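You operate a simulated robot arm through the tools that you are given. There is no shell and no other tool. Be economical: measure what you need, move in short steps, check, and stop when the job is done.

You run a simulated two-armed robot. Do the job below in one go: nothing can be reset, and whatever is moved stays where it is left.

TASK
Swap belt two's signs and open its socket for the fitter.
Fine: CLEANING in the rack's empty pocket, DO NOT START in the yellow holder; socket switch off before its flap opens; the belt is left stopped.

The check looks at the end state, three seconds after you hand in, the way a careful person would. Anything else that was tipped, shoved, dropped, spilled or broken makes it a failure.

THE ROBOT
Two 7-joint arms with two-finger parallel grippers on one trunk, on a base that drives. Base frame: it is fixed to the floor where the robot stands at the start and does not move with it; the origin is under the middle of the robot, x ahead of it, y to its left, z up. Lengths are in mm, angles in rad, forces in N, time in s.
The left shoulder is at the start at [64, 185, 1063], the right one opposite. With the tool pointing down near the work surface each hand reaches from about 300 to 760 mm from the robot's upright axis, wherever it stands, measured 20 degrees to its own side. Places, roughly: belt two [900, 3200, 800]; near pocket of the sign rack [500, -200, 800]; pocket of the sign holder [500, -100, 800]; run button [500, 200, 800]; socket flap [500, -200, 500]; socket switch [500, -300, 600]; speed switch [500, 100, 800]. Payload 3.91 kg a hand.
Tool frame (each hand has its own): the origin (TCP) lies between the finger pads and is the grasp point; the fingertips stand 30 mm ahead of it; z points along the fingers, y is the line along which they close. Largest opening 110 mm; finger width 20, thickness 10; the body of the gripper, 48 by 112 mm, starts 55 mm behind the TCP.
Orientation is that of the tool frame in the base frame, as a unit quaternion [x, y, z, w]. With the fingers straight down and closing along the base's y, the tool's x points along the base's -x, its y along +y and its z along -z.

THE INTERFACE
- The arms move only by the tool arm_command. It takes "left_steps", "right_steps" or both (then of equal length, played together; a hand with none holds still); each is a list of rows, each a list of 3 entries, a list of its own where there are three numbers: the shift along the base's x, y, z in mm, then the turn, a rotation vector about the base's x, y, z in rad, then the gripper command, from -1 (shut) to 1 (fully open), values between in proportion. In form: [[[x, y, z], [rx, ry, rz], jaw], ...]. A call has 1 to 12 rows; each row shifts and turns the commanded pose from where the row before left it. Rows are played at 5 a second. More than 50 mm and 0.15 rad between two rows, or a gripper value outside its range, and nothing of the call is played. Where a pose cannot be reached the arm comes as near as it can. A force on the tool above 40 N (or 10 N above the force at the start of the call, whichever is more), or a blocked arm, ends the call early, and 0.2 s more pass. The fingers move at their own pace (about 72 mm/s each) and stop on an object; they squeeze with about 21 N. The grip force told is the motor's: it shows also when the fingers shut on nothing. Time passes only in rows, and 0.2 s behind the last, so rows that do not move let the fingers close. It gives the time, the measured TCP pose, the force on the tool (base axes), the opening and the grip force at its end, in the units of the frame above (readings bear some noise), with the torque about the TCP (base axes, N m) and any sound that the robot's microphone picked up, and new pictures: "pictures" is both (left out), scene, wrist or none (wrist: the cameras of the hands that moved).
- Cameras (640 x 400 px; columns grow to the right, rows downward): "scene" is now at [205.7, -24.7, 1245]; the picture's right is [-0.31, -0.95, -0.00], its down [-0.59, 0.19, -0.78] and it looks along [0.74, -0.24, -0.62] (base axes); focal length 220 px, centre (320, 200). "left" rides on the left gripper at [72, -17, -103] in its tool frame; the picture's right is [0.23, 0.97, 0.00], its down [-0.76, 0.18, -0.62] and it looks along [-0.61, 0.14, 0.78] (tool axes); focal length 222 px, centre (320, 200). "right" rides on the right gripper at [73, 17, -103] in its tool frame; the picture's right is [-0.23, 0.97, 0.00], its down [-0.76, -0.18, -0.62] and it looks along [-0.61, -0.14, 0.78] (tool axes); focal length 222 px, centre (320, 200). There is no depth. A picture from a camera that has moved, and an enlarged one, comes with that camera's place and axes in the base frame and with its lens.
- move_column(by): slides the trunk up (or, below 0, down) by that many mm; the arms and the scene camera ride with it, the base frame stays. It gives what a move gives, with no picture.
- base_move(legs): drives the robot by 1 to 6 legs, each [ahead, left, turn to the left] in mm, mm and rad, along the robot's own axes; the way and the turn of a leg run together, so that a leg with both is an arc; at most 1500 mm and 3.142 rad a leg. The arms and the cameras ride along, it lands a little off, and it stops where it bumps. It gives what a move gives, and a new picture of the scene camera.
- turn_head(pan, tilt): turns the head with the scene camera to pan (to the left, within 1.396 rad either way) and tilt (down, from -0.506 to 1.204), counted from straight ahead of the robot. It gives what a move gives, and a new picture of the scene camera.
- inspect(camera, box): a new picture of the part [left, top, right, bottom] of that camera's present view, enlarged. No time passes.
- sign_off(): hands the job in; it is judged then, once.

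Go step by step. Nothing tells you exact positions but the pictures and the camera data: compare them with the known pose of the tool, close in by small moves and look again before you grip or let go. The budget is 120 turns and 260 pictures, counting those below and the enlarged ones. Unless the task says otherwise, let go and move clear before handing in, and close with one line.

The tools are called after ">>>" by a JSON object that holds its "op" and its "data". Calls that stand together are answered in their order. arm_command: Moves the arms, as the interface text tells. Its arguments: {"type":"object","properties":{"left_steps":{"type":"array","items":{"type":"array"}},"right_steps":{"type":"array","items":{"type":"array"}},"pictures":{"type":"string","enum":["both","scene","wrist","none"]}},"required":[]} The other tools are called the same way: move_column (by) slides the trunk up or down; base_move (legs) drives the base; turn_head (pan, tilt) turns the head that bears the scene camera; inspect (camera, box) takes an enlarged picture of a part of a camera's view; sign_off () hands the job in.

At the start:

```text
time_s: 0.0
left_ee_pos: [418.4, -62.2, 1065.3]
left_tool_rot: [-0.006, 0.999, -0.001, 0.05]
left_ft_force: [0.0, 0.1, -0.5]
left_wrist_torque: [0.03, 0.03, 0.01]
left_gripper_width: 110.2
left_finger_force: 0.1
right_ee_pos: [319.2, -371.4, 1016.3]
right_tool_rot: [0.0, 1.0, -0.002, 0.006]
right_ft_force: [-0.1, -0.1, -0.4]
right_wrist_torque: [0.03, -0.02, 0.03]
right_gripper_width: 109.9
right_finger_force: 0.1
trunk travel left (down, up): [-325.0, 189.0]
robot x, y, heading: [1.9, -0.8, -0.002]
head pan, tilt: [-0.312, 0.686]
```

scene: 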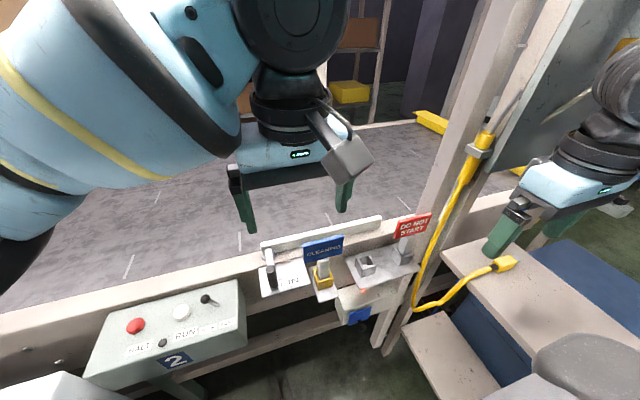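
right: 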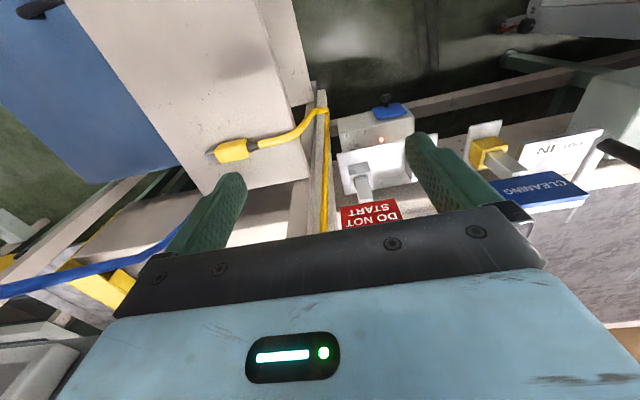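
left: 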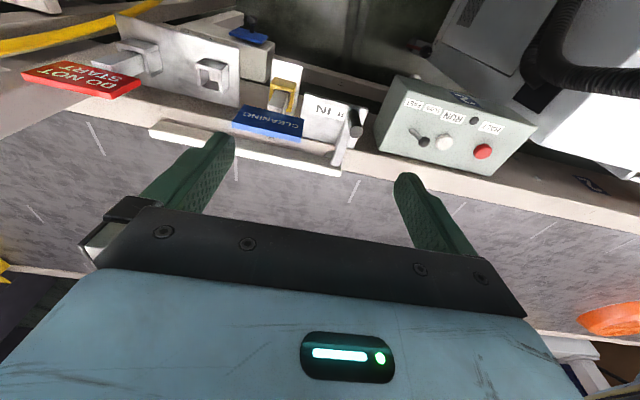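

I see the control box, the rack with the two signs, and a socket below the rack. I'll enlarge the views to locate them before moving anything.

>>> {"op": "inspect", "data": {"camera": "scene", "box": [240, 200, 460, 338]}}

>>> {"op": "inspect", "data": {"camera": "left", "box": [0, 0, 380, 200]}}

>>> {"op": "inspect", "data": {"camera": "right", "box": [320, 80, 620, 260]}}

>>> {"op": "inspect", "data": {"camera": "scene", "box": [60, 270, 280, 400]}}

```text
2.90 times, centred on (350, 269) of scene
camera zoom: at [205.7, -24.7, 1245.0], right [-0.31, -0.95, 0.0], down [-0.59, 0.19, -0.78], along [0.74, -0.24, -0.62], focal length 639 px, centre (233, 0)
```

zoom: 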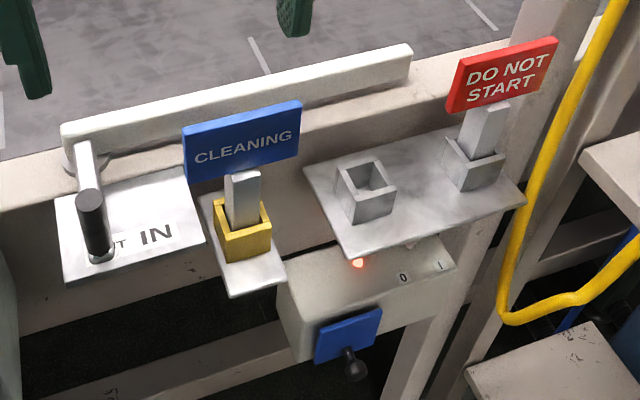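

```text
1.68 times, centred on (190, 100) of left
camera zoom: at [336.4, -79.1, 1161.5], right [-0.24, 0.97, -0.03], down [0.69, 0.19, 0.7], along [0.68, 0.15, -0.72], focal length 374 px, centre (539, 368)
```

zoom: 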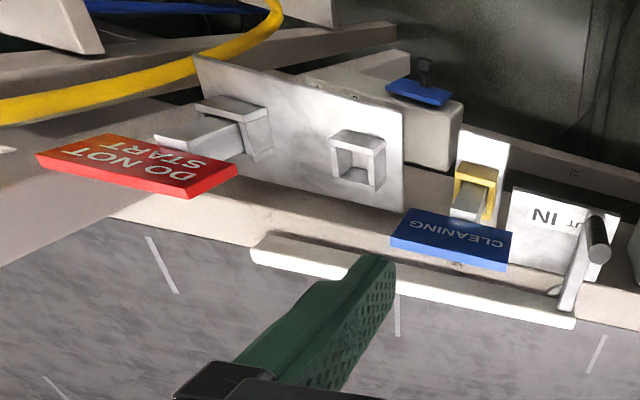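

```text
2.13 times, centred on (470, 170) of right
camera zoom: at [243.7, -354.6, 1117.8], right [0.23, 0.97, 0.0], down [0.75, -0.18, 0.63], along [0.62, -0.14, -0.77], focal length 474 px, centre (0, 264)
```

zoom: 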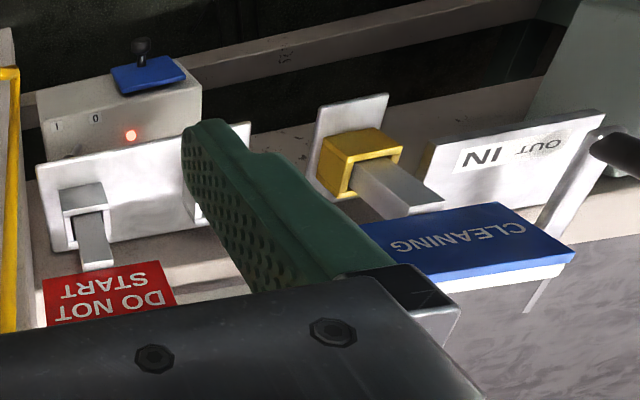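

```text
2.91 times, centred on (170, 335) of scene
camera zoom: at [205.7, -24.7, 1245.0], right [-0.31, -0.95, 0.0], down [-0.59, 0.19, -0.78], along [0.74, -0.24, -0.62], focal length 642 px, centre (756, -193)
```

zoom: 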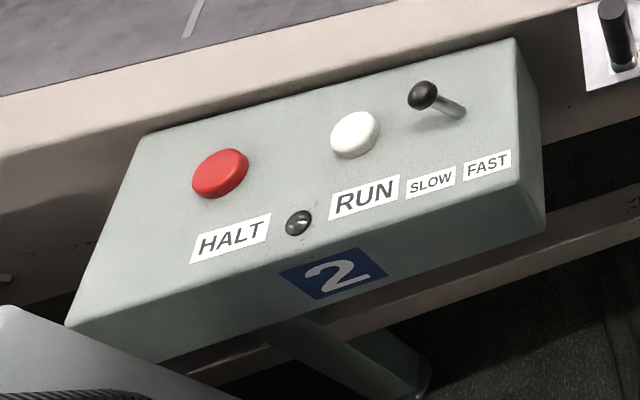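

The signs stand in pockets near x≈460, with CLEANING at y≈-115, the empty pocket at about -217 and DO NOT START at about -322. I'll move the left hand out of the way and bring the right hand back to get cleaner views.

>>> {"op": "arm_command", "data": {"left_steps": [[[0, 40, 20], [0, 0, 0], 1], [[0, 45, 0], [0, 0, 0], 1], [[-10, 45, 0], [0, 0, 0], 1], [[-10, 45, 0], [0, 0, 0], 1], [[-10, 45, 0], [0, 0, 0], 1], [[-10, 45, 0], [0, 0, 0], 1], [[-10, 45, 0], [0, 0, 0], 1], [[-10, 40, 0], [0, 0, 0], 1]], "pictures": "scene"}}

>>> {"op": "turn_head", "data": {"pan": -0.45, "tilt": 0.95}}

```text
time_s: 1.3
left_ee_pos: [384.7, 43.3, 1072.2]
left_tool_rot: [0.123, 0.992, 0.023, 0.033]
left_ft_force: [0.3, 0.1, 0.5]
left_wrist_torque: [-0.01, 0.05, 0.01]
left_gripper_width: 109.9
left_finger_force: 0.2
right_ee_pos: [322.0, -423.6, 1003.5]
right_tool_rot: [0.021, 1.0, 0.009, -0.003]
right_ft_force: [-0.6, -1.3, -0.1]
right_wrist_torque: [0.01, 0.01, -0.03]
right_gripper_width: 110.2
right_finger_force: 0.0
trunk travel left (down, up): [-325.0, 189.0]
robot x, y, heading: [-0.7, -18.3, -0.044]
head pan, tilt: [-0.312, 0.686]
stopped in row 6 (left hand): the arm was blocked; the commanded pose is now the measured one
camera scene: at [228.2, -78.3, 1240.7], right [-0.35, -0.94, -0.02], down [-0.6, 0.23, -0.77], along [0.72, -0.26, -0.64], focal length 220 px, centre (320, 200)
```

scene: 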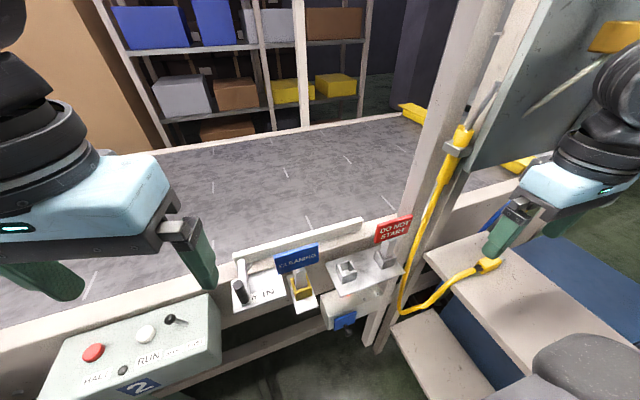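

```text
time_s: 2.1
left_ee_pos: [386.2, 43.9, 1070.9]
left_tool_rot: [0.121, 0.992, 0.025, 0.031]
left_ft_force: [-0.5, 0.1, -0.4]
left_wrist_torque: [-0.01, -0.03, 0.0]
left_gripper_width: 110.0
left_finger_force: 0.0
right_ee_pos: [324.5, -424.0, 1000.8]
right_tool_rot: [0.019, 1.0, 0.009, -0.004]
right_ft_force: [0.3, -0.2, -0.5]
right_wrist_torque: [0.02, 0.0, -0.01]
right_gripper_width: 110.1
right_finger_force: 0.1
trunk travel left (down, up): [-325.0, 189.0]
robot x, y, heading: [3.7, -14.9, -0.04]
head pan, tilt: [-0.45, 0.949]
camera scene: at [217.1, -82.7, 1222.2], right [-0.45, -0.89, -0.02], down [-0.7, 0.36, -0.61], along [0.55, -0.26, -0.79], focal length 220 px, centre (320, 200)
```

scene: 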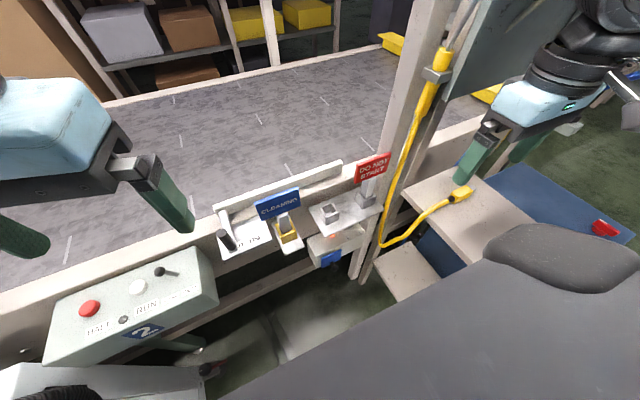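

The left arm was blocked by something on its left, probably at the elbow, and the base shifted slightly. I'll look left to see what it hit.

>>> {"op": "turn_head", "data": {"pan": 1.2, "tilt": 0.5}}

```text
time_s: 3.8
left_ee_pos: [387.0, 43.4, 1072.0]
left_tool_rot: [0.121, 0.992, 0.025, 0.034]
left_ft_force: [0.2, 0.0, -0.6]
left_wrist_torque: [0.0, 0.02, 0.0]
left_gripper_width: 109.9
left_finger_force: 0.0
right_ee_pos: [323.4, -423.2, 1000.0]
right_tool_rot: [0.019, 1.0, 0.01, -0.004]
right_ft_force: [0.9, 0.3, 0.1]
right_wrist_torque: [-0.02, -0.01, -0.02]
right_gripper_width: 109.7
right_finger_force: 0.1
trunk travel left (down, up): [-325.0, 189.0]
robot x, y, heading: [2.1, -12.6, -0.037]
head pan, tilt: [1.201, 0.499]
camera scene: at [185.8, 34.0, 1258.5], right [0.92, -0.4, -0.02], down [-0.2, -0.42, -0.89], along [0.35, 0.82, -0.46], focal length 220 px, centre (320, 200)
```

scene: 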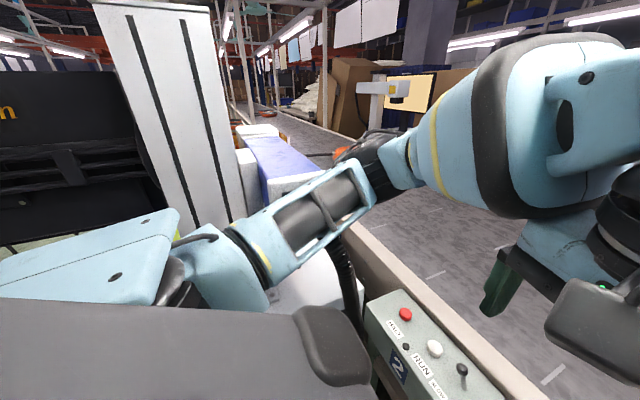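

A white machine stands left of the robot and the left elbow leaned on it; nothing looks displaced. I'll ease the left arm off it by moving the hand forward and up over the belt.

>>> {"op": "arm_command", "data": {"left_steps": [[[20, -25, 10], [0, 0, 0], 1], [[35, -10, 25], [0, 0, 0], 1], [[35, 0, 30], [0, 0, 0], 1], [[35, 10, 30], [0, 0, 0], 1], [[0, 0, 0], [0, 0, 0], 1]], "pictures": "scene"}}

>>> {"op": "turn_head", "data": {"pan": -0.4, "tilt": 0.9}}

```text
time_s: 5.0
left_ee_pos: [506.8, 51.9, 1167.9]
left_tool_rot: [0.105, 0.994, 0.012, 0.038]
left_ft_force: [-0.9, 0.2, 0.3]
left_wrist_torque: [0.04, -0.01, -0.01]
left_gripper_width: 110.0
left_finger_force: 0.1
right_ee_pos: [319.0, -399.5, 1010.9]
right_tool_rot: [0.015, 1.0, -0.001, 0.0]
right_ft_force: [0.3, 0.2, -0.1]
right_wrist_torque: [0.0, -0.01, 0.02]
right_gripper_width: 110.3
right_finger_force: 0.0
trunk travel left (down, up): [-325.0, 189.0]
robot x, y, heading: [-0.8, -17.3, -0.028]
head pan, tilt: [1.201, 0.499]
camera scene: at [175.4, 62.6, 1258.5], right [0.92, -0.39, 0.0], down [-0.19, -0.44, -0.88], along [0.34, 0.81, -0.48], focal length 220 px, centre (320, 200)
```

scene: 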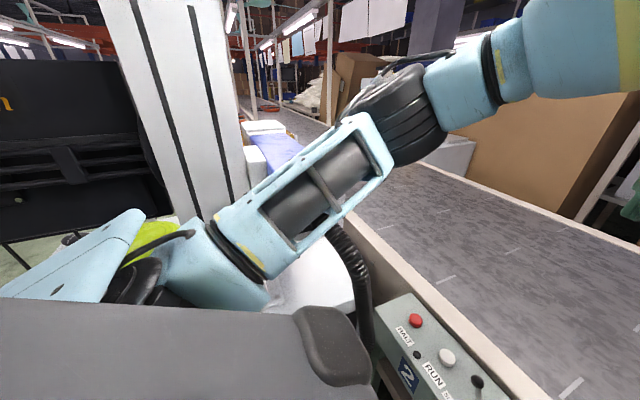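

```text
time_s: 6.7
left_ee_pos: [506.8, 51.3, 1167.6]
left_tool_rot: [0.106, 0.994, 0.012, 0.038]
left_ft_force: [0.1, 0.1, 0.9]
left_wrist_torque: [0.0, -0.03, 0.01]
left_gripper_width: 110.0
left_finger_force: 0.0
right_ee_pos: [319.8, -399.4, 1010.2]
right_tool_rot: [0.016, 1.0, 0.0, 0.0]
right_ft_force: [-0.2, -0.6, -0.2]
right_wrist_torque: [0.0, -0.01, 0.01]
right_gripper_width: 110.0
right_finger_force: 0.1
trunk travel left (down, up): [-325.0, 189.0]
robot x, y, heading: [-0.3, -18.3, -0.034]
head pan, tilt: [-0.4, 0.901]
camera scene: at [208.9, -53.3, 1224.6], right [-0.42, -0.91, 0.0], down [-0.71, 0.33, -0.62], along [0.56, -0.26, -0.78], focal length 220 px, centre (320, 200)
```

scene: 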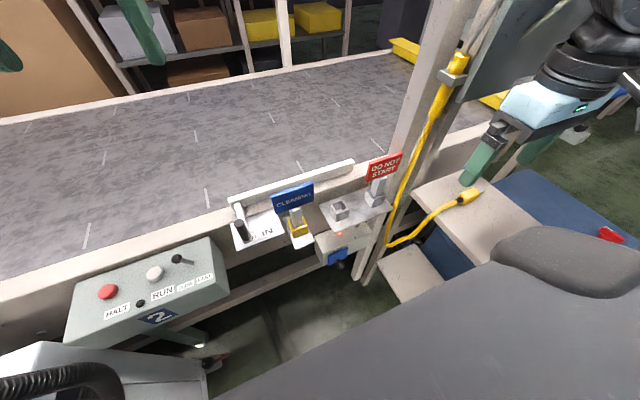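

Everything still stands and the base is about 18 mm off. I'll tilt the right hand and lower it so its camera gives a low, frontal view of the rack and socket.

>>> {"op": "arm_command", "data": {"right_steps": [[[-15, 30, -10], [0, -0.15, 0], 1], [[-15, 30, -20], [0, -0.15, 0], 1], [[-10, 40, -25], [0, -0.15, 0], 1], [[-10, 40, -25], [0, -0.15, 0], 1], [[0, 0, 0], [0, 0, 0], 1]], "pictures": "both"}}

```text
time_s: 7.8
left_ee_pos: [507.7, 49.3, 1168.1]
left_tool_rot: [0.107, 0.994, 0.013, 0.037]
left_ft_force: [-0.5, -0.1, -0.3]
left_wrist_torque: [0.02, -0.04, -0.02]
left_gripper_width: 110.0
left_finger_force: 0.0
right_ee_pos: [412.7, -298.4, 1003.5]
right_tool_rot: [0.015, 0.955, 0.005, 0.297]
right_ft_force: [0.0, 0.2, 0.1]
right_wrist_torque: [0.03, 0.01, 0.02]
right_gripper_width: 109.8
right_finger_force: 0.1
right hand out of reach, approached as far as the arm can: row 2, 3, 4
trunk travel left (down, up): [-325.0, 189.0]
robot x, y, heading: [0.5, -16.1, -0.033]
head pan, tilt: [-0.4, 0.901]
camera scene: at [208.1, -54.2, 1224.7], right [-0.42, -0.91, 0.0], down [-0.71, 0.33, -0.62], along [0.56, -0.26, -0.78], focal length 220 px, centre (320, 200)
camera right: at [293.6, -280.4, 1047.9], right [0.21, 0.97, 0.15], down [0.27, -0.2, 0.94], along [0.94, -0.16, -0.31], focal length 222 px, centre (320, 200)
```

scene: 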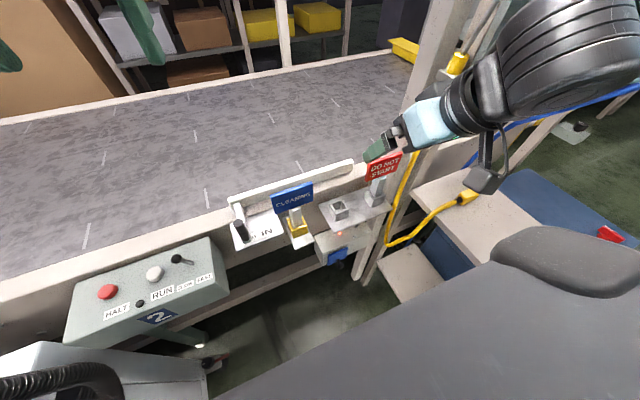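
right: 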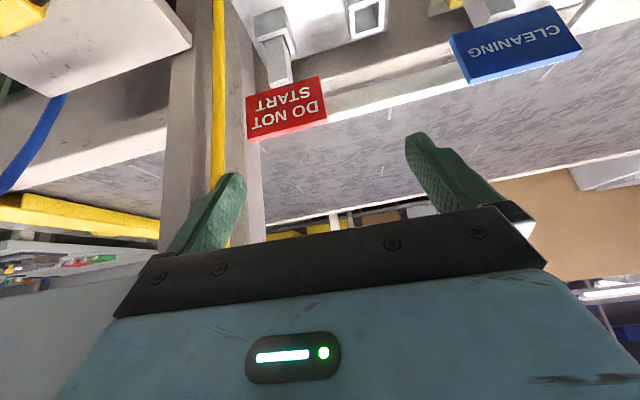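

The view is good and the belt is still: its marks haven't moved. I'll zoom in on the signs with both cameras to triangulate.

>>> {"op": "inspect", "data": {"camera": "scene", "box": [220, 150, 420, 275]}}

>>> {"op": "inspect", "data": {"camera": "right", "box": [220, 0, 600, 150]}}

```text
3.20 times, centred on (320, 212) of scene
camera zoom: at [208.1, -54.2, 1224.7], right [-0.42, -0.91, 0.0], down [-0.71, 0.33, -0.62], along [0.56, -0.26, -0.78], focal length 706 px, centre (320, 160)
```

zoom: 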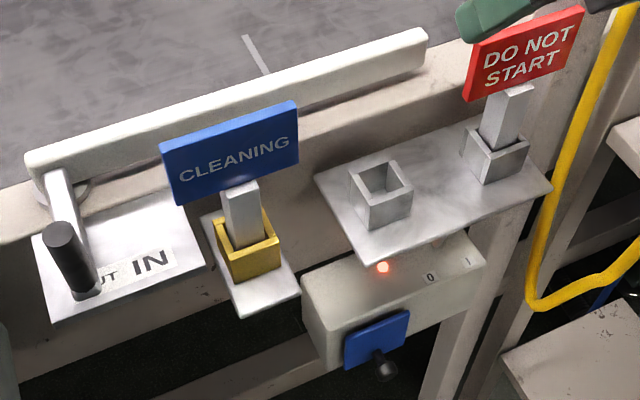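

```text
1.68 times, centred on (410, 75) of right
camera zoom: at [293.6, -280.4, 1047.9], right [0.21, 0.97, 0.15], down [0.27, -0.2, 0.94], along [0.94, -0.16, -0.31], focal length 374 px, centre (168, 410)
```

zoom: 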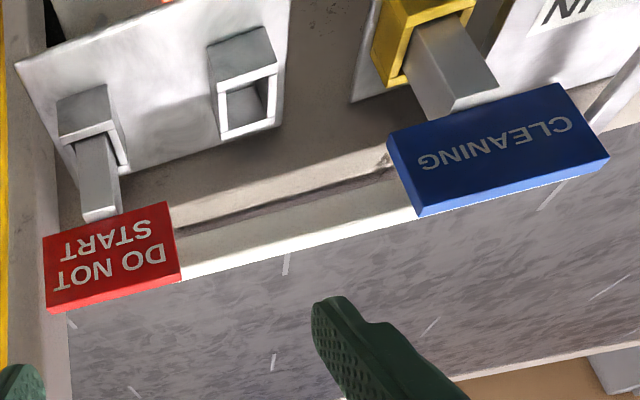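

By triangulation, both signs' front faces are at x≈476 and they span z 858–910. The tabs are at y≈-120 and y≈-336, and the empty pocket is at about (475, -230) with its top at z≈800. I'll grip the tabs from the front with the fingers nearly horizontal, so I'm lowering the trunk to make that reachable.

>>> {"op": "move_column", "data": {"by": -120}}

>>> {"op": "arm_command", "data": {"right_steps": [[[-10, 20, 0], [0, -0.15, 0], 0.2], [[-10, 25, 5], [0, -0.15, 0], 0], [[-10, 25, 5], [0, -0.15, 0], 0], [[0, 25, 5], [0, -0.15, 0], 0], [[0, 25, 0], [0, 0, 0], 0], [[0, 0, 0], [0, 0, 0], 0]], "pictures": "both"}}

```text
time_s: 9.1
left_ee_pos: [492.9, 49.1, 1106.3]
left_tool_rot: [0.112, 0.99, 0.012, 0.087]
left_ft_force: [26.7, 6.9, -8.4]
left_wrist_torque: [-0.87, 2.03, -0.78]
left_gripper_width: 109.7
left_finger_force: 0.1
right_ee_pos: [419.8, -295.5, 881.5]
right_tool_rot: [0.017, 0.966, 0.006, 0.257]
right_ft_force: [0.1, 0.1, -0.5]
right_wrist_torque: [-0.01, -0.01, -0.01]
right_gripper_width: 110.0
right_finger_force: 0.1
trunk travel left (down, up): [-225.0, 289.0]
robot x, y, heading: [2.6, -12.0, -0.035]
head pan, tilt: [-0.4, 0.901]
stopped: the force on the tool passed its limit at 67 N (the readings are from after the stop); the commanded pose is now the measured one
```

```text
time_s: 9.8
left_ee_pos: [492.8, 49.5, 1104.9]
left_tool_rot: [0.111, 0.99, 0.013, 0.087]
left_ft_force: [20.3, 6.5, -8.3]
left_wrist_torque: [-0.66, 1.45, -0.59]
left_gripper_width: 110.0
left_finger_force: 0.1
right_ee_pos: [466.4, -246.9, 905.0]
right_tool_rot: [0.024, 0.915, 0.002, 0.402]
right_ft_force: [-15.7, -2.4, 2.9]
right_wrist_torque: [-0.09, 0.18, -0.63]
right_gripper_width: 56.6
right_finger_force: 1.7
right hand out of reach, approached as far as the arm can: row 1, 2, 3
trunk travel left (down, up): [-225.0, 289.0]
robot x, y, heading: [4.5, -10.9, -0.034]
head pan, tilt: [-0.4, 0.901]
stopped in row 3 (right hand): the force on the tool passed its limit at 62 N (the readings are from after the stop); the commanded pose is now the measured one
camera scene: at [234.2, -50.7, 1126.3], right [-0.42, -0.91, 0.0], down [-0.68, 0.32, -0.65], along [0.59, -0.28, -0.76], focal length 220 px, centre (320, 200)
camera right: at [340.3, -225.2, 920.6], right [0.19, 0.96, 0.19], down [0.05, -0.2, 0.98], along [0.98, -0.18, -0.09], focal length 222 px, centre (320, 200)
```

scene: 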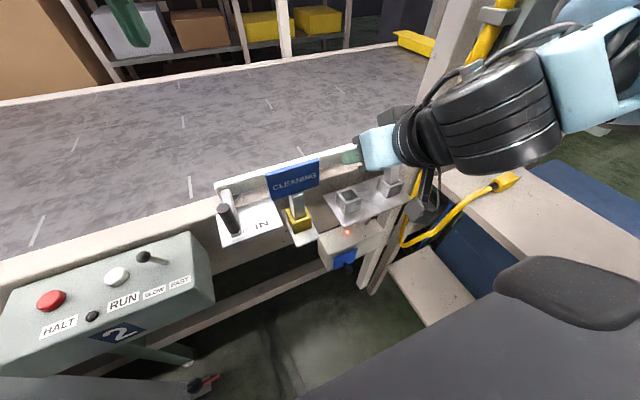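
right: 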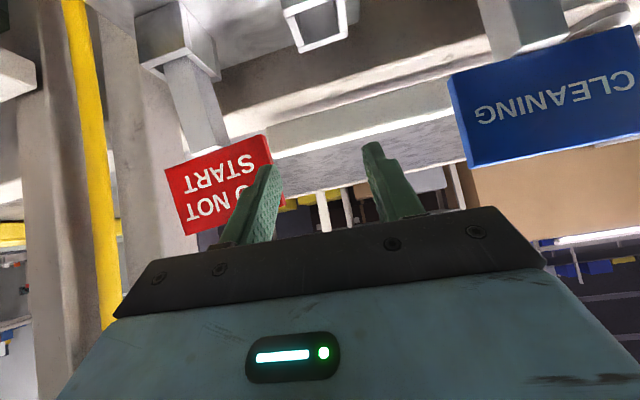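

The right fingertips have pressed on the DO NOT START sign and the left hand is touching something. I'll back the right hand off straight away and look at the left hand.

>>> {"op": "arm_command", "data": {"right_steps": [[[-20, 0, 5], [0, 0.12, 0], 0], [[-20, 0, 5], [0, 0.12, 0], 0], [[0, 0, 0], [0, 0, 0], 0]], "left_steps": [[[0, 0, 0], [0, 0, 0], 1], [[0, 0, 0], [0, 0, 0], 1], [[0, 0, 0], [0, 0, 0], 1]], "pictures": "both"}}

```text
time_s: 10.6
left_ee_pos: [492.2, 48.4, 1103.5]
left_tool_rot: [0.112, 0.99, 0.015, 0.084]
left_ft_force: [10.9, 2.8, -9.1]
left_wrist_torque: [-0.3, 0.42, -0.33]
left_gripper_width: 110.1
left_finger_force: 0.0
right_ee_pos: [426.1, -245.9, 915.9]
right_tool_rot: [0.023, 0.957, 0.0, 0.291]
right_ft_force: [-0.4, 0.4, -0.2]
right_wrist_torque: [0.0, -0.01, 0.01]
right_gripper_width: 55.1
right_finger_force: 0.0
trunk travel left (down, up): [-225.0, 289.0]
robot x, y, heading: [-0.6, -10.0, -0.036]
head pan, tilt: [-0.4, 0.901]
camera scene: at [234.1, -50.8, 1126.5], right [-0.42, -0.91, 0.0], down [-0.69, 0.32, -0.65], along [0.59, -0.27, -0.76], focal length 220 px, centre (320, 200)
camera right: at [308.9, -224.0, 961.3], right [0.23, 0.96, 0.14], down [0.28, -0.2, 0.94], along [0.93, -0.18, -0.31], focal length 222 px, centre (320, 200)
camera left: at [400.7, 49.0, 1193.3], right [-0.01, 1.0, 0.01], down [0.66, 0.0, 0.75], along [0.75, 0.01, -0.66], focal length 222 px, centre (320, 200)
```

scene: 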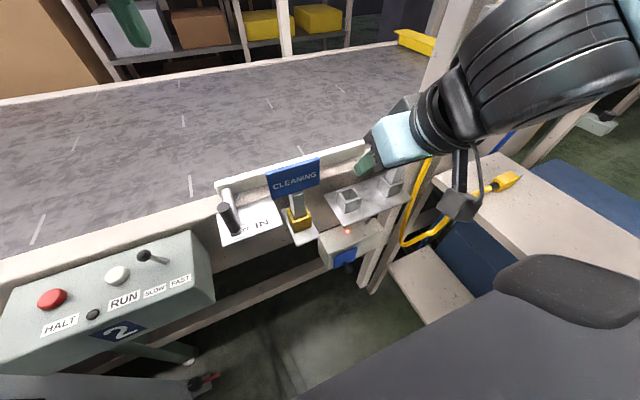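
right: 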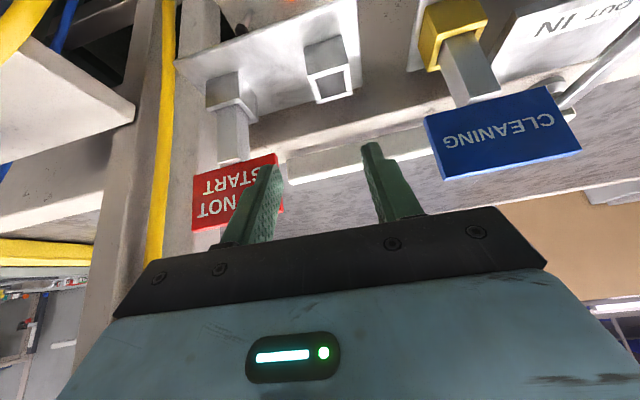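
left: 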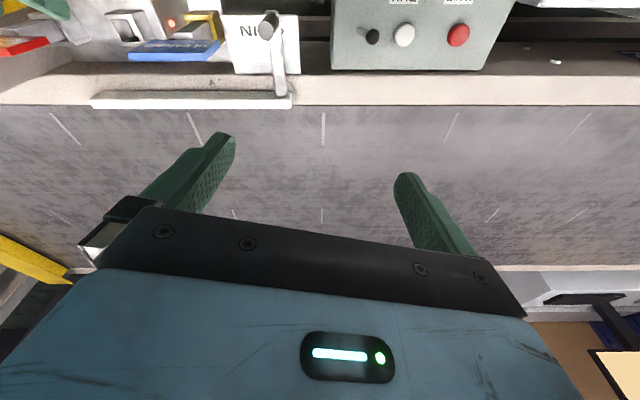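

The DO NOT START sign still stands in its pocket, and the left hand shows nothing in view against it. I'll nudge the left hand forward and to the left to release the force.

>>> {"op": "arm_command", "data": {"left_steps": [[[15, 5, 0], [0, 0, 0], 1], [[15, 5, 0], [0, 0, 0], 1], [[0, 0, 0], [0, 0, 0], 1]], "pictures": "none"}}

>>> {"op": "turn_head", "data": {"pan": 0.75, "tilt": 0.3}}

```text
time_s: 11.4
left_ee_pos: [520.8, 60.7, 1111.0]
left_tool_rot: [0.11, 0.99, 0.012, 0.089]
left_ft_force: [0.6, -0.2, 0.2]
left_wrist_torque: [-0.02, -0.01, 0.02]
left_gripper_width: 110.0
left_finger_force: 0.1
right_ee_pos: [425.9, -242.6, 917.5]
right_tool_rot: [0.023, 0.956, -0.001, 0.292]
right_ft_force: [-0.3, 0.6, 0.9]
right_wrist_torque: [0.03, -0.03, 0.02]
right_gripper_width: 54.8
right_finger_force: 0.1
trunk travel left (down, up): [-225.0, 289.0]
robot x, y, heading: [5.6, -11.8, -0.03]
head pan, tilt: [-0.4, 0.901]
```

```text
time_s: 12.7
left_ee_pos: [521.2, 61.1, 1110.8]
left_tool_rot: [0.112, 0.99, 0.012, 0.089]
left_ft_force: [-0.2, 0.6, 0.6]
left_wrist_torque: [-0.01, -0.01, 0.04]
left_gripper_width: 110.1
left_finger_force: 0.0
right_ee_pos: [426.6, -243.1, 917.4]
right_tool_rot: [0.023, 0.956, -0.001, 0.291]
right_ft_force: [-0.2, -0.1, 0.5]
right_wrist_torque: [0.01, 0.01, -0.01]
right_gripper_width: 55.1
right_finger_force: 0.1
trunk travel left (down, up): [-225.0, 289.0]
robot x, y, heading: [5.9, -10.5, -0.032]
head pan, tilt: [0.75, 0.3]
camera scene: at [233.2, 45.4, 1176.4], right [0.65, -0.76, 0.01], down [-0.22, -0.2, -0.96], along [0.72, 0.62, -0.29], focal length 220 px, centre (320, 200)
```

scene: 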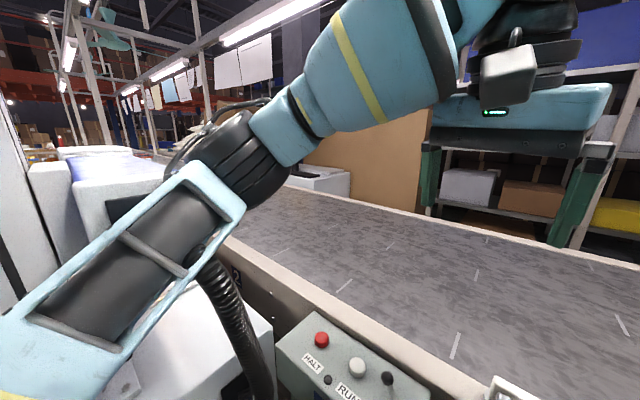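

The left arm is free now. Before repositioning the base, I'll check the space on the right and behind.

>>> {"op": "turn_head", "data": {"pan": -1.39, "tilt": 0.7}}

>>> {"op": "turn_head", "data": {"pan": 1.39, "tilt": 0.7}}

```text
time_s: 14.8
left_ee_pos: [520.4, 62.2, 1109.2]
left_tool_rot: [0.111, 0.99, 0.012, 0.088]
left_ft_force: [-0.4, 0.0, -0.1]
left_wrist_torque: [-0.02, 0.02, 0.0]
left_gripper_width: 109.8
left_finger_force: 0.0
right_ee_pos: [424.8, -243.0, 917.9]
right_tool_rot: [0.022, 0.956, -0.002, 0.291]
right_ft_force: [-0.2, -1.0, 0.1]
right_wrist_torque: [0.02, -0.01, 0.0]
right_gripper_width: 54.9
right_finger_force: 0.1
trunk travel left (down, up): [-225.0, 289.0]
robot x, y, heading: [4.1, -8.8, -0.034]
head pan, tilt: [-1.389, 0.7]
camera scene: at [175.1, -99.7, 1140.4], right [-0.99, -0.15, -0.01], down [-0.09, 0.63, -0.77], along [0.12, -0.76, -0.64], focal length 220 px, centre (320, 200)
```

scene: 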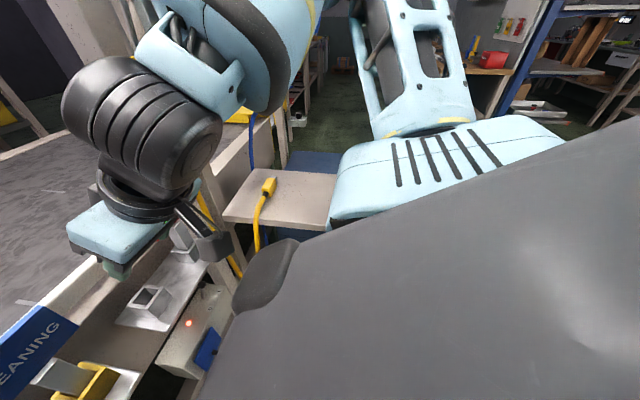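

```text
time_s: 17.2
left_ee_pos: [520.1, 61.2, 1109.6]
left_tool_rot: [0.111, 0.99, 0.013, 0.088]
left_ft_force: [-0.1, 0.7, 0.1]
left_wrist_torque: [-0.01, 0.01, -0.03]
left_gripper_width: 109.8
left_finger_force: 0.0
right_ee_pos: [425.5, -242.6, 918.6]
right_tool_rot: [0.023, 0.956, -0.002, 0.291]
right_ft_force: [0.0, -0.3, 0.5]
right_wrist_torque: [0.0, -0.03, 0.0]
right_gripper_width: 55.0
right_finger_force: 0.0
trunk travel left (down, up): [-225.0, 289.0]
robot x, y, heading: [4.9, -13.2, -0.037]
head pan, tilt: [1.389, 0.7]
camera scene: at [181.0, 67.4, 1139.9], right [0.98, -0.22, 0.01], down [-0.13, -0.63, -0.76], along [0.17, 0.74, -0.65], focal length 220 px, centre (320, 200)
```

scene: 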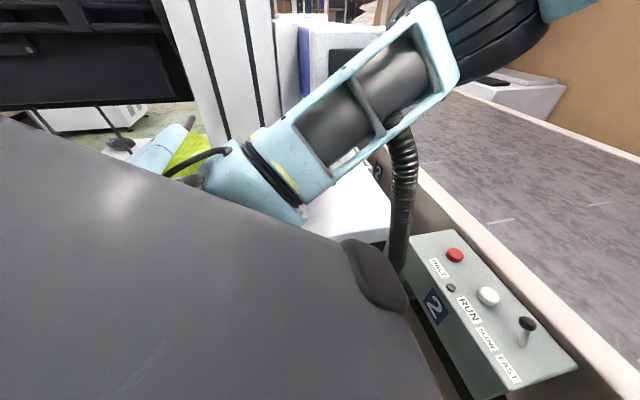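

Directly behind seems clear. I'll extend the left hand forward to tuck its elbow in, then back the base up by about 120 mm so the right hand can work with horizontal fingers.

>>> {"op": "arm_command", "data": {"left_steps": [[[40, 0, 10], [0, 0, 0], 1], [[40, 0, 10], [0, 0, 0], 1], [[30, 0, 10], [0, 0, 0], 1], [[0, 0, 0], [0, 0, 0], 1]], "pictures": "none"}}

>>> {"op": "base_move", "data": {"legs": [[-60, 0, 0]]}}

```text
time_s: 18.4
left_ee_pos: [635.3, 141.7, 1148.0]
left_tool_rot: [0.094, 0.991, 0.003, 0.095]
left_ft_force: [0.0, -1.0, -0.8]
left_wrist_torque: [0.04, -0.03, 0.03]
left_gripper_width: 109.9
left_finger_force: 0.0
right_ee_pos: [429.9, -183.2, 917.5]
right_tool_rot: [0.018, 0.957, -0.003, 0.29]
right_ft_force: [-0.8, 0.4, -0.1]
right_wrist_torque: [-0.02, -0.01, -0.02]
right_gripper_width: 55.1
right_finger_force: 0.1
trunk travel left (down, up): [-225.0, 289.0]
robot x, y, heading: [3.1, 39.5, -0.026]
head pan, tilt: [1.389, 0.7]
stopped in row 4 (left hand): the arm was blocked; the commanded pose is now the measured one
```

```text
time_s: 19.1
left_ee_pos: [632.0, 135.1, 1150.0]
left_tool_rot: [0.094, 0.991, 0.007, 0.095]
left_ft_force: [-0.7, -0.6, 0.6]
left_wrist_torque: [-0.02, 0.0, -0.01]
left_gripper_width: 110.0
left_finger_force: 0.1
right_ee_pos: [427.5, -188.8, 914.2]
right_tool_rot: [0.02, 0.957, 0.001, 0.289]
right_ft_force: [0.5, 0.7, 0.4]
right_wrist_torque: [0.0, -0.01, -0.03]
right_gripper_width: 54.9
right_finger_force: 0.1
trunk travel left (down, up): [-225.0, 289.0]
robot x, y, heading: [-2.3, 44.8, -0.03]
head pan, tilt: [1.389, 0.7]
stopped in leg 1: the robot was blocked; the commanded pose is now the measured one
camera scene: at [181.5, 118.0, 1138.7], right [0.98, -0.21, 0.0], down [-0.13, -0.63, -0.76], along [0.16, 0.75, -0.64], focal length 220 px, centre (320, 200)
```

scene: 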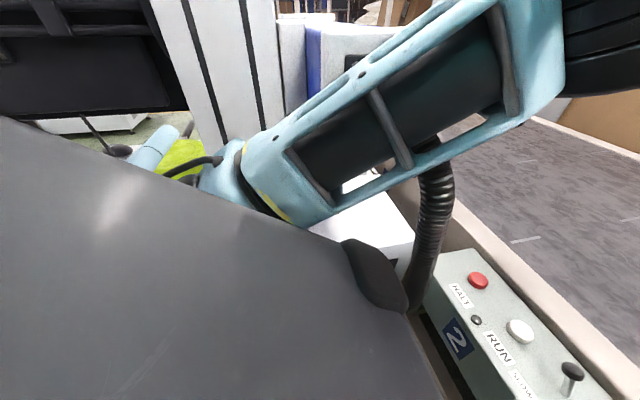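

The left arm seems to be caught around the black hose or machine on the left, and it drags the base when it moves. I'll look closely before moving anything else.

>>> {"op": "inspect", "data": {"camera": "scene", "box": [320, 80, 560, 320]}}

>>> {"op": "turn_head", "data": {"pan": 1.39, "tilt": 0.2}}

```text
1.67 times, centred on (440, 200) of scene
camera zoom: at [181.5, 118.0, 1138.7], right [0.98, -0.21, 0.0], down [-0.13, -0.63, -0.76], along [0.16, 0.75, -0.64], focal length 368 px, centre (120, 200)
```

zoom: 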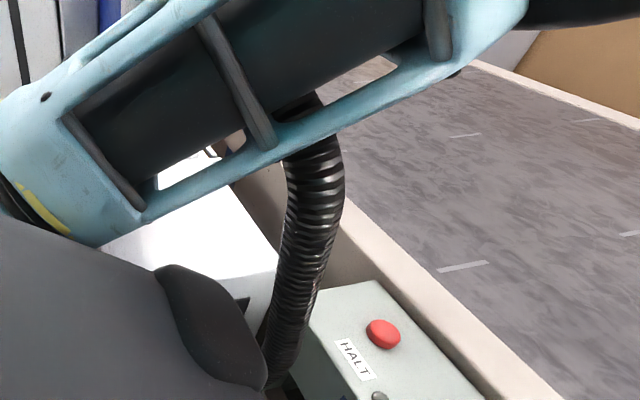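

```text
time_s: 20.1
left_ee_pos: [631.9, 133.8, 1149.6]
left_tool_rot: [0.094, 0.991, 0.006, 0.095]
left_ft_force: [0.4, -0.8, 0.0]
left_wrist_torque: [-0.01, -0.02, 0.0]
left_gripper_width: 110.1
left_finger_force: 0.1
right_ee_pos: [426.1, -189.8, 915.7]
right_tool_rot: [0.02, 0.957, 0.0, 0.291]
right_ft_force: [0.1, -0.5, -0.4]
right_wrist_torque: [0.02, 0.04, 0.03]
right_gripper_width: 55.0
right_finger_force: 0.0
trunk travel left (down, up): [-225.0, 289.0]
robot x, y, heading: [-2.4, 38.4, -0.026]
head pan, tilt: [1.389, 0.201]
camera scene: at [182.9, 126.4, 1184.4], right [0.98, -0.21, 0.0], down [-0.04, -0.2, -0.98], along [0.21, 0.96, -0.2], focal length 220 px, centre (320, 200)
```

scene: 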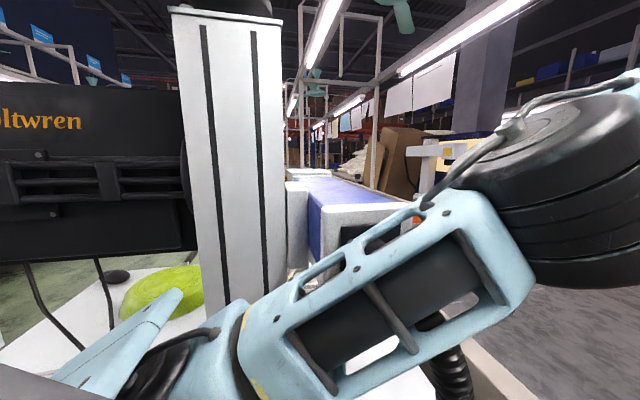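

The left upper arm seems to have come down onto the hose when I lowered the trunk. I'll raise the trunk to lift it off and see whether the base is free.

>>> {"op": "move_column", "data": {"by": 100}}

>>> {"op": "turn_head", "data": {"pan": 1.1, "tilt": 0.85}}

```text
time_s: 21.4
left_ee_pos: [608.9, 133.9, 1280.2]
left_tool_rot: [0.092, 0.988, 0.009, 0.127]
left_ft_force: [-0.4, -0.5, -0.4]
left_wrist_torque: [0.0, 0.0, 0.01]
left_gripper_width: 110.0
left_finger_force: 0.1
right_ee_pos: [429.8, -191.0, 1013.0]
right_tool_rot: [0.02, 0.958, 0.001, 0.287]
right_ft_force: [-0.2, -0.1, -0.8]
right_wrist_torque: [0.0, -0.03, 0.05]
right_gripper_width: 55.1
right_finger_force: 0.1
trunk travel left (down, up): [-325.0, 189.0]
robot x, y, heading: [-0.9, 36.6, -0.027]
head pan, tilt: [1.389, 0.201]
```

```text
time_s: 22.4
left_ee_pos: [608.8, 133.4, 1281.0]
left_tool_rot: [0.093, 0.987, 0.008, 0.128]
left_ft_force: [-0.3, 0.3, -0.1]
left_wrist_torque: [0.02, -0.01, 0.0]
left_gripper_width: 109.8
left_finger_force: 0.0
right_ee_pos: [430.3, -191.5, 1013.9]
right_tool_rot: [0.02, 0.957, 0.001, 0.289]
right_ft_force: [-0.1, 0.3, 0.6]
right_wrist_torque: [0.01, 0.0, 0.0]
right_gripper_width: 55.2
right_finger_force: 0.0
trunk travel left (down, up): [-325.0, 189.0]
robot x, y, heading: [-4.1, 43.1, -0.033]
head pan, tilt: [1.1, 0.85]
camera scene: at [175.7, 102.8, 1228.5], right [0.88, -0.48, 0.0], down [-0.36, -0.66, -0.66], along [0.32, 0.58, -0.75], focal length 220 px, centre (320, 200)
```

scene: 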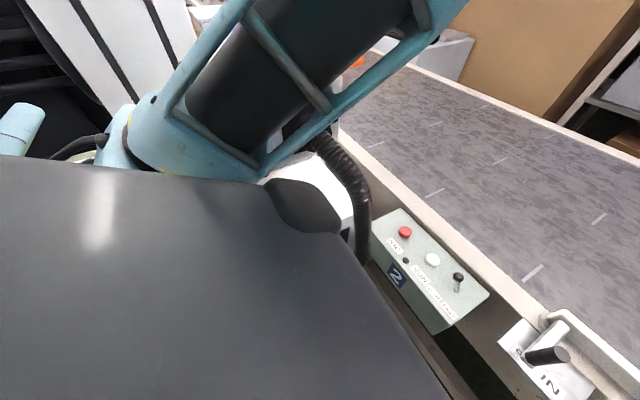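

The left arm came free when the trunk went up. I'll bring the base back toward its starting y.

>>> {"op": "base_move", "data": {"legs": [[0, -50, 0]]}}

```text
time_s: 23.5
left_ee_pos: [607.3, 84.7, 1280.1]
left_tool_rot: [0.094, 0.987, 0.01, 0.129]
left_ft_force: [-0.3, -1.1, 0.0]
left_wrist_torque: [0.0, 0.01, -0.05]
left_gripper_width: 110.0
left_finger_force: 0.1
right_ee_pos: [427.4, -240.5, 1013.3]
right_tool_rot: [0.02, 0.957, 0.001, 0.288]
right_ft_force: [0.5, -0.7, 0.2]
right_wrist_torque: [0.02, -0.02, 0.02]
right_gripper_width: 54.8
right_finger_force: 0.2
trunk travel left (down, up): [-325.0, 189.0]
robot x, y, heading: [-1.9, -11.5, -0.029]
head pan, tilt: [1.1, 0.85]
camera scene: at [174.2, 54.0, 1228.5], right [0.88, -0.48, 0.0], down [-0.36, -0.66, -0.66], along [0.32, 0.58, -0.75], focal length 220 px, centre (320, 200)
```

scene: 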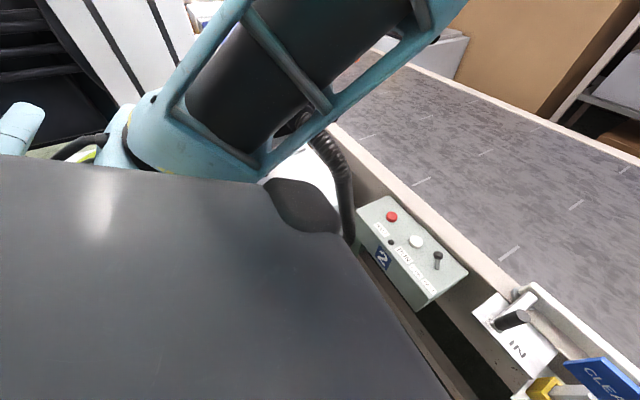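

The base drives freely now. I'll try backing up again in a small step.

>>> {"op": "base_move", "data": {"legs": [[-60, -20, 0]]}}

```text
time_s: 24.5
left_ee_pos: [547.4, 68.1, 1278.7]
left_tool_rot: [0.093, 0.987, 0.008, 0.127]
left_ft_force: [0.3, 0.7, 0.4]
left_wrist_torque: [0.02, 0.01, 0.01]
left_gripper_width: 109.7
left_finger_force: 0.0
right_ee_pos: [370.2, -257.8, 1014.3]
right_tool_rot: [0.019, 0.957, 0.001, 0.288]
right_ft_force: [0.5, 0.2, 0.8]
right_wrist_torque: [0.01, -0.02, -0.01]
right_gripper_width: 54.9
right_finger_force: 0.1
trunk travel left (down, up): [-325.0, 189.0]
robot x, y, heading: [-61.4, -26.5, -0.026]
head pan, tilt: [1.1, 0.85]
camera scene: at [115.0, 36.0, 1228.6], right [0.88, -0.48, 0.0], down [-0.36, -0.66, -0.66], along [0.32, 0.58, -0.75], focal length 220 px, centre (320, 200)
```

scene: 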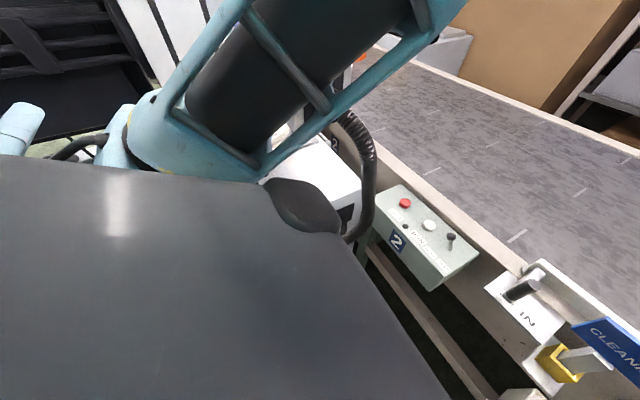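

Backing up worked and the distance to the machine is growing. I'll go another 80 mm back and 30 mm to the right.

>>> {"op": "base_move", "data": {"legs": [[-80, -30, 0]]}}

>>> {"op": "turn_head", "data": {"pan": -0.35, "tilt": 0.8}}

```text
time_s: 25.6
left_ee_pos: [466.3, 41.0, 1280.6]
left_tool_rot: [0.093, 0.987, 0.009, 0.127]
left_ft_force: [-0.4, 0.5, 1.3]
left_wrist_torque: [0.02, -0.04, 0.01]
left_gripper_width: 110.0
left_finger_force: 0.1
right_ee_pos: [288.4, -285.8, 1013.7]
right_tool_rot: [0.019, 0.957, 0.001, 0.288]
right_ft_force: [-0.4, -0.5, -0.9]
right_wrist_torque: [-0.01, -0.06, 0.0]
right_gripper_width: 54.9
right_finger_force: 0.1
trunk travel left (down, up): [-325.0, 189.0]
robot x, y, heading: [-142.7, -55.6, -0.031]
head pan, tilt: [1.1, 0.85]
camera scene: at [33.9, 9.6, 1228.5], right [0.88, -0.48, 0.0], down [-0.36, -0.66, -0.66], along [0.32, 0.58, -0.75], focal length 220 px, centre (320, 200)
```

scene: 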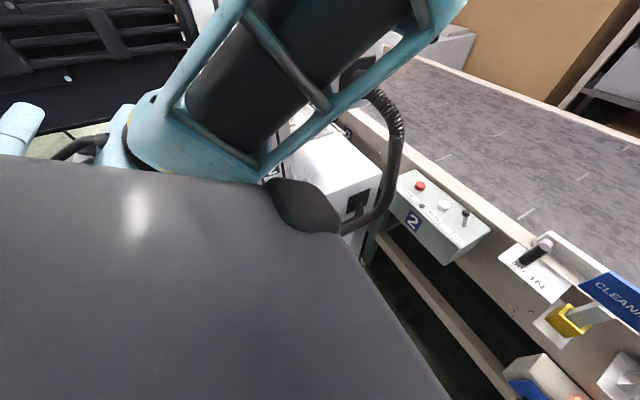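

```text
time_s: 27.2
left_ee_pos: [467.0, 41.5, 1279.5]
left_tool_rot: [0.092, 0.988, 0.008, 0.126]
left_ft_force: [-1.0, -0.1, -0.1]
left_wrist_torque: [0.0, 0.0, 0.03]
left_gripper_width: 110.1
left_finger_force: 0.1
right_ee_pos: [289.2, -284.7, 1013.3]
right_tool_rot: [0.019, 0.957, 0.001, 0.288]
right_ft_force: [0.2, -0.4, 0.0]
right_wrist_torque: [0.04, -0.02, 0.0]
right_gripper_width: 55.0
right_finger_force: 0.0
trunk travel left (down, up): [-325.0, 189.0]
robot x, y, heading: [-144.1, -51.3, -0.03]
head pan, tilt: [-0.351, 0.799]
camera scene: at [79.2, -63.0, 1235.4], right [-0.05, -1.0, 0.0], down [-0.69, 0.03, -0.72], along [0.72, -0.04, -0.69], focal length 220 px, centre (320, 200)
```

scene: 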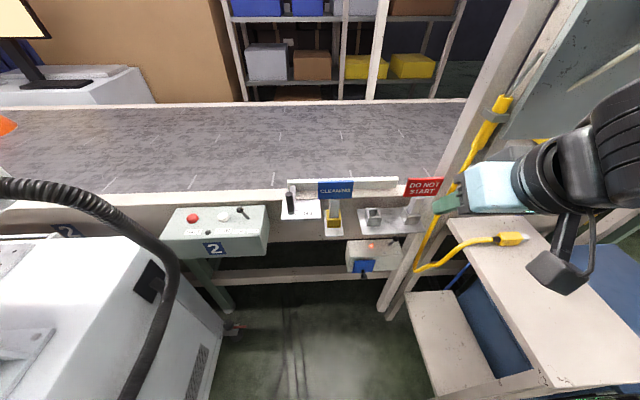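

Everything is visible and clear now, and the camera data matches the sign positions I triangulated. Next I'll pitch the right hand toward horizontal, well in front of the signs.

>>> {"op": "arm_command", "data": {"right_steps": [[[10, 10, -15], [0, -0.12, 0], 0], [[10, 15, -20], [0, -0.12, 0], 0], [[10, 20, -20], [0, -0.12, 0], 0], [[10, 20, -20], [0, -0.12, 0], 0], [[10, 25, -20], [0, -0.12, 0], 0], [[0, 0, 0], [0, 0, 0], 0]], "pictures": "both"}}

```text
time_s: 28.6
left_ee_pos: [466.0, 40.2, 1280.5]
left_tool_rot: [0.093, 0.987, 0.008, 0.127]
left_ft_force: [-0.7, 0.5, 0.4]
left_wrist_torque: [0.0, 0.02, 0.03]
left_gripper_width: 109.7
left_finger_force: 0.1
right_ee_pos: [348.2, -192.3, 919.3]
right_tool_rot: [0.019, 0.829, 0.007, 0.56]
right_ft_force: [-0.2, 0.0, 0.4]
right_wrist_torque: [0.0, 0.01, -0.01]
right_gripper_width: 55.0
right_finger_force: 0.0
right hand out of reach, approached as far as the arm can: row 2, 3
trunk travel left (down, up): [-325.0, 189.0]
robot x, y, heading: [-141.7, -48.1, -0.029]
head pan, tilt: [-0.351, 0.799]
camera scene: at [78.6, -63.1, 1236.0], right [-0.05, -1.0, 0.0], down [-0.69, 0.04, -0.73], along [0.73, -0.04, -0.69], focal length 220 px, centre (320, 200)
camera right: at [224.6, -173.1, 889.4], right [0.11, 0.96, 0.24], down [-0.3, -0.2, 0.93], along [0.95, -0.17, 0.27], focal length 222 px, centre (320, 200)
```

scene: 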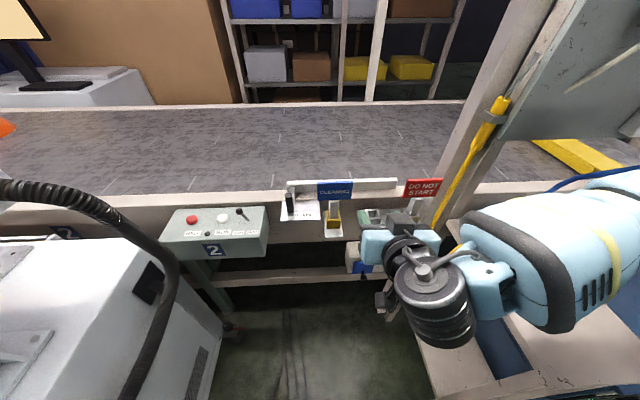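
right: 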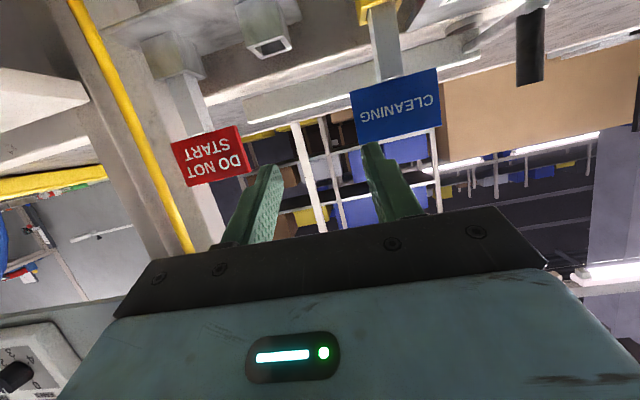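

The pose works well, with the fingers about 22° below horizontal. I'll line up in front of the CLEANING tab at y≈-120, z≈838 with a short standoff, leveling the hand as I go.

>>> {"op": "arm_command", "data": {"right_steps": [[[0, 24, -26], [-0.011, -0.06, 0.008], 0], [[0, 24, -26], [-0.011, -0.05, 0.008], 0], [[5, 24, -27], [-0.011, -0.05, 0.008], 0], [[25, 0, 0], [0, 0, 0], 0], [[25, 0, 0], [0, 0, 0], 0], [[0, 0, 0], [0, 0, 0], 0]], "pictures": "both"}}

>>> {"op": "inspect", "data": {"camera": "scene", "box": [270, 165, 460, 285]}}

```text
time_s: 30.0
left_ee_pos: [467.1, 42.1, 1279.8]
left_tool_rot: [0.093, 0.988, 0.008, 0.127]
left_ft_force: [0.7, -0.1, -0.1]
left_wrist_torque: [0.02, 0.03, 0.0]
left_gripper_width: 109.9
left_finger_force: 0.0
right_ee_pos: [410.6, -186.0, 860.1]
right_tool_rot: [-0.001, 0.782, 0.001, 0.623]
right_ft_force: [-0.6, 0.1, -0.2]
right_wrist_torque: [0.02, 0.0, 0.0]
right_gripper_width: 55.1
right_finger_force: 0.2
right hand out of reach, approached as far as the arm can: row 1, 2, 3
trunk travel left (down, up): [-325.0, 189.0]
robot x, y, heading: [-141.7, -54.4, -0.025]
head pan, tilt: [-0.351, 0.799]
camera scene: at [79.3, -63.4, 1236.2], right [-0.06, -1.0, 0.0], down [-0.68, 0.04, -0.73], along [0.73, -0.04, -0.68], focal length 220 px, centre (320, 200)
camera right: at [292.6, -170.5, 810.7], right [0.05, 0.97, 0.22], down [-0.44, -0.18, 0.88], along [0.9, -0.14, 0.42], focal length 222 px, centre (320, 200)
```

scene: 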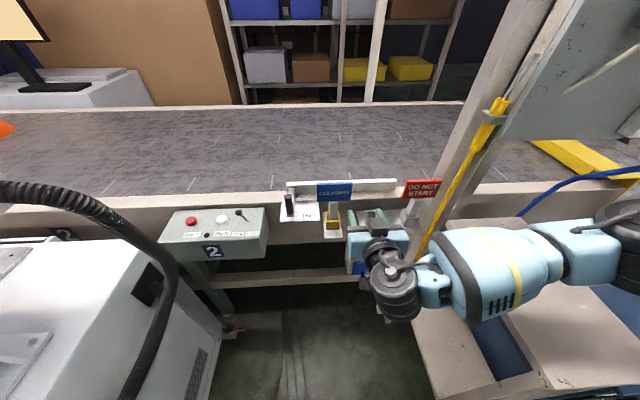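
right: 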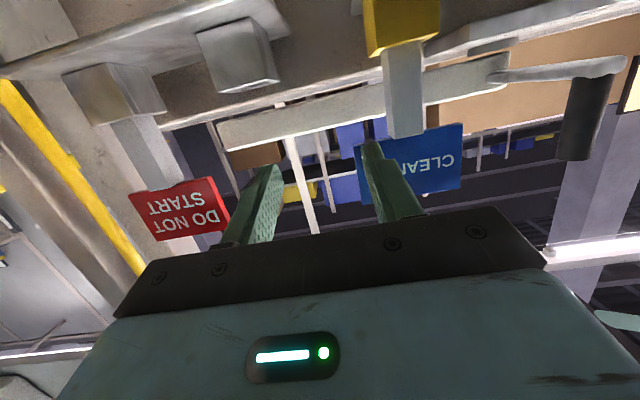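

```text
3.33 times, centred on (365, 225) of scene
camera zoom: at [79.3, -63.4, 1236.2], right [-0.06, -1.0, 0.0], down [-0.68, 0.04, -0.73], along [0.73, -0.04, -0.68], focal length 735 px, centre (170, 117)
```

zoom: 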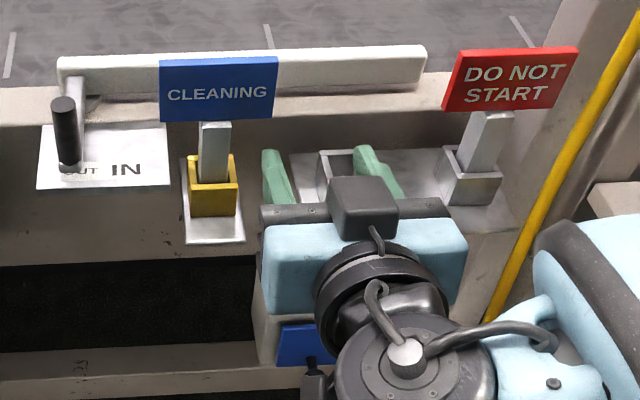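

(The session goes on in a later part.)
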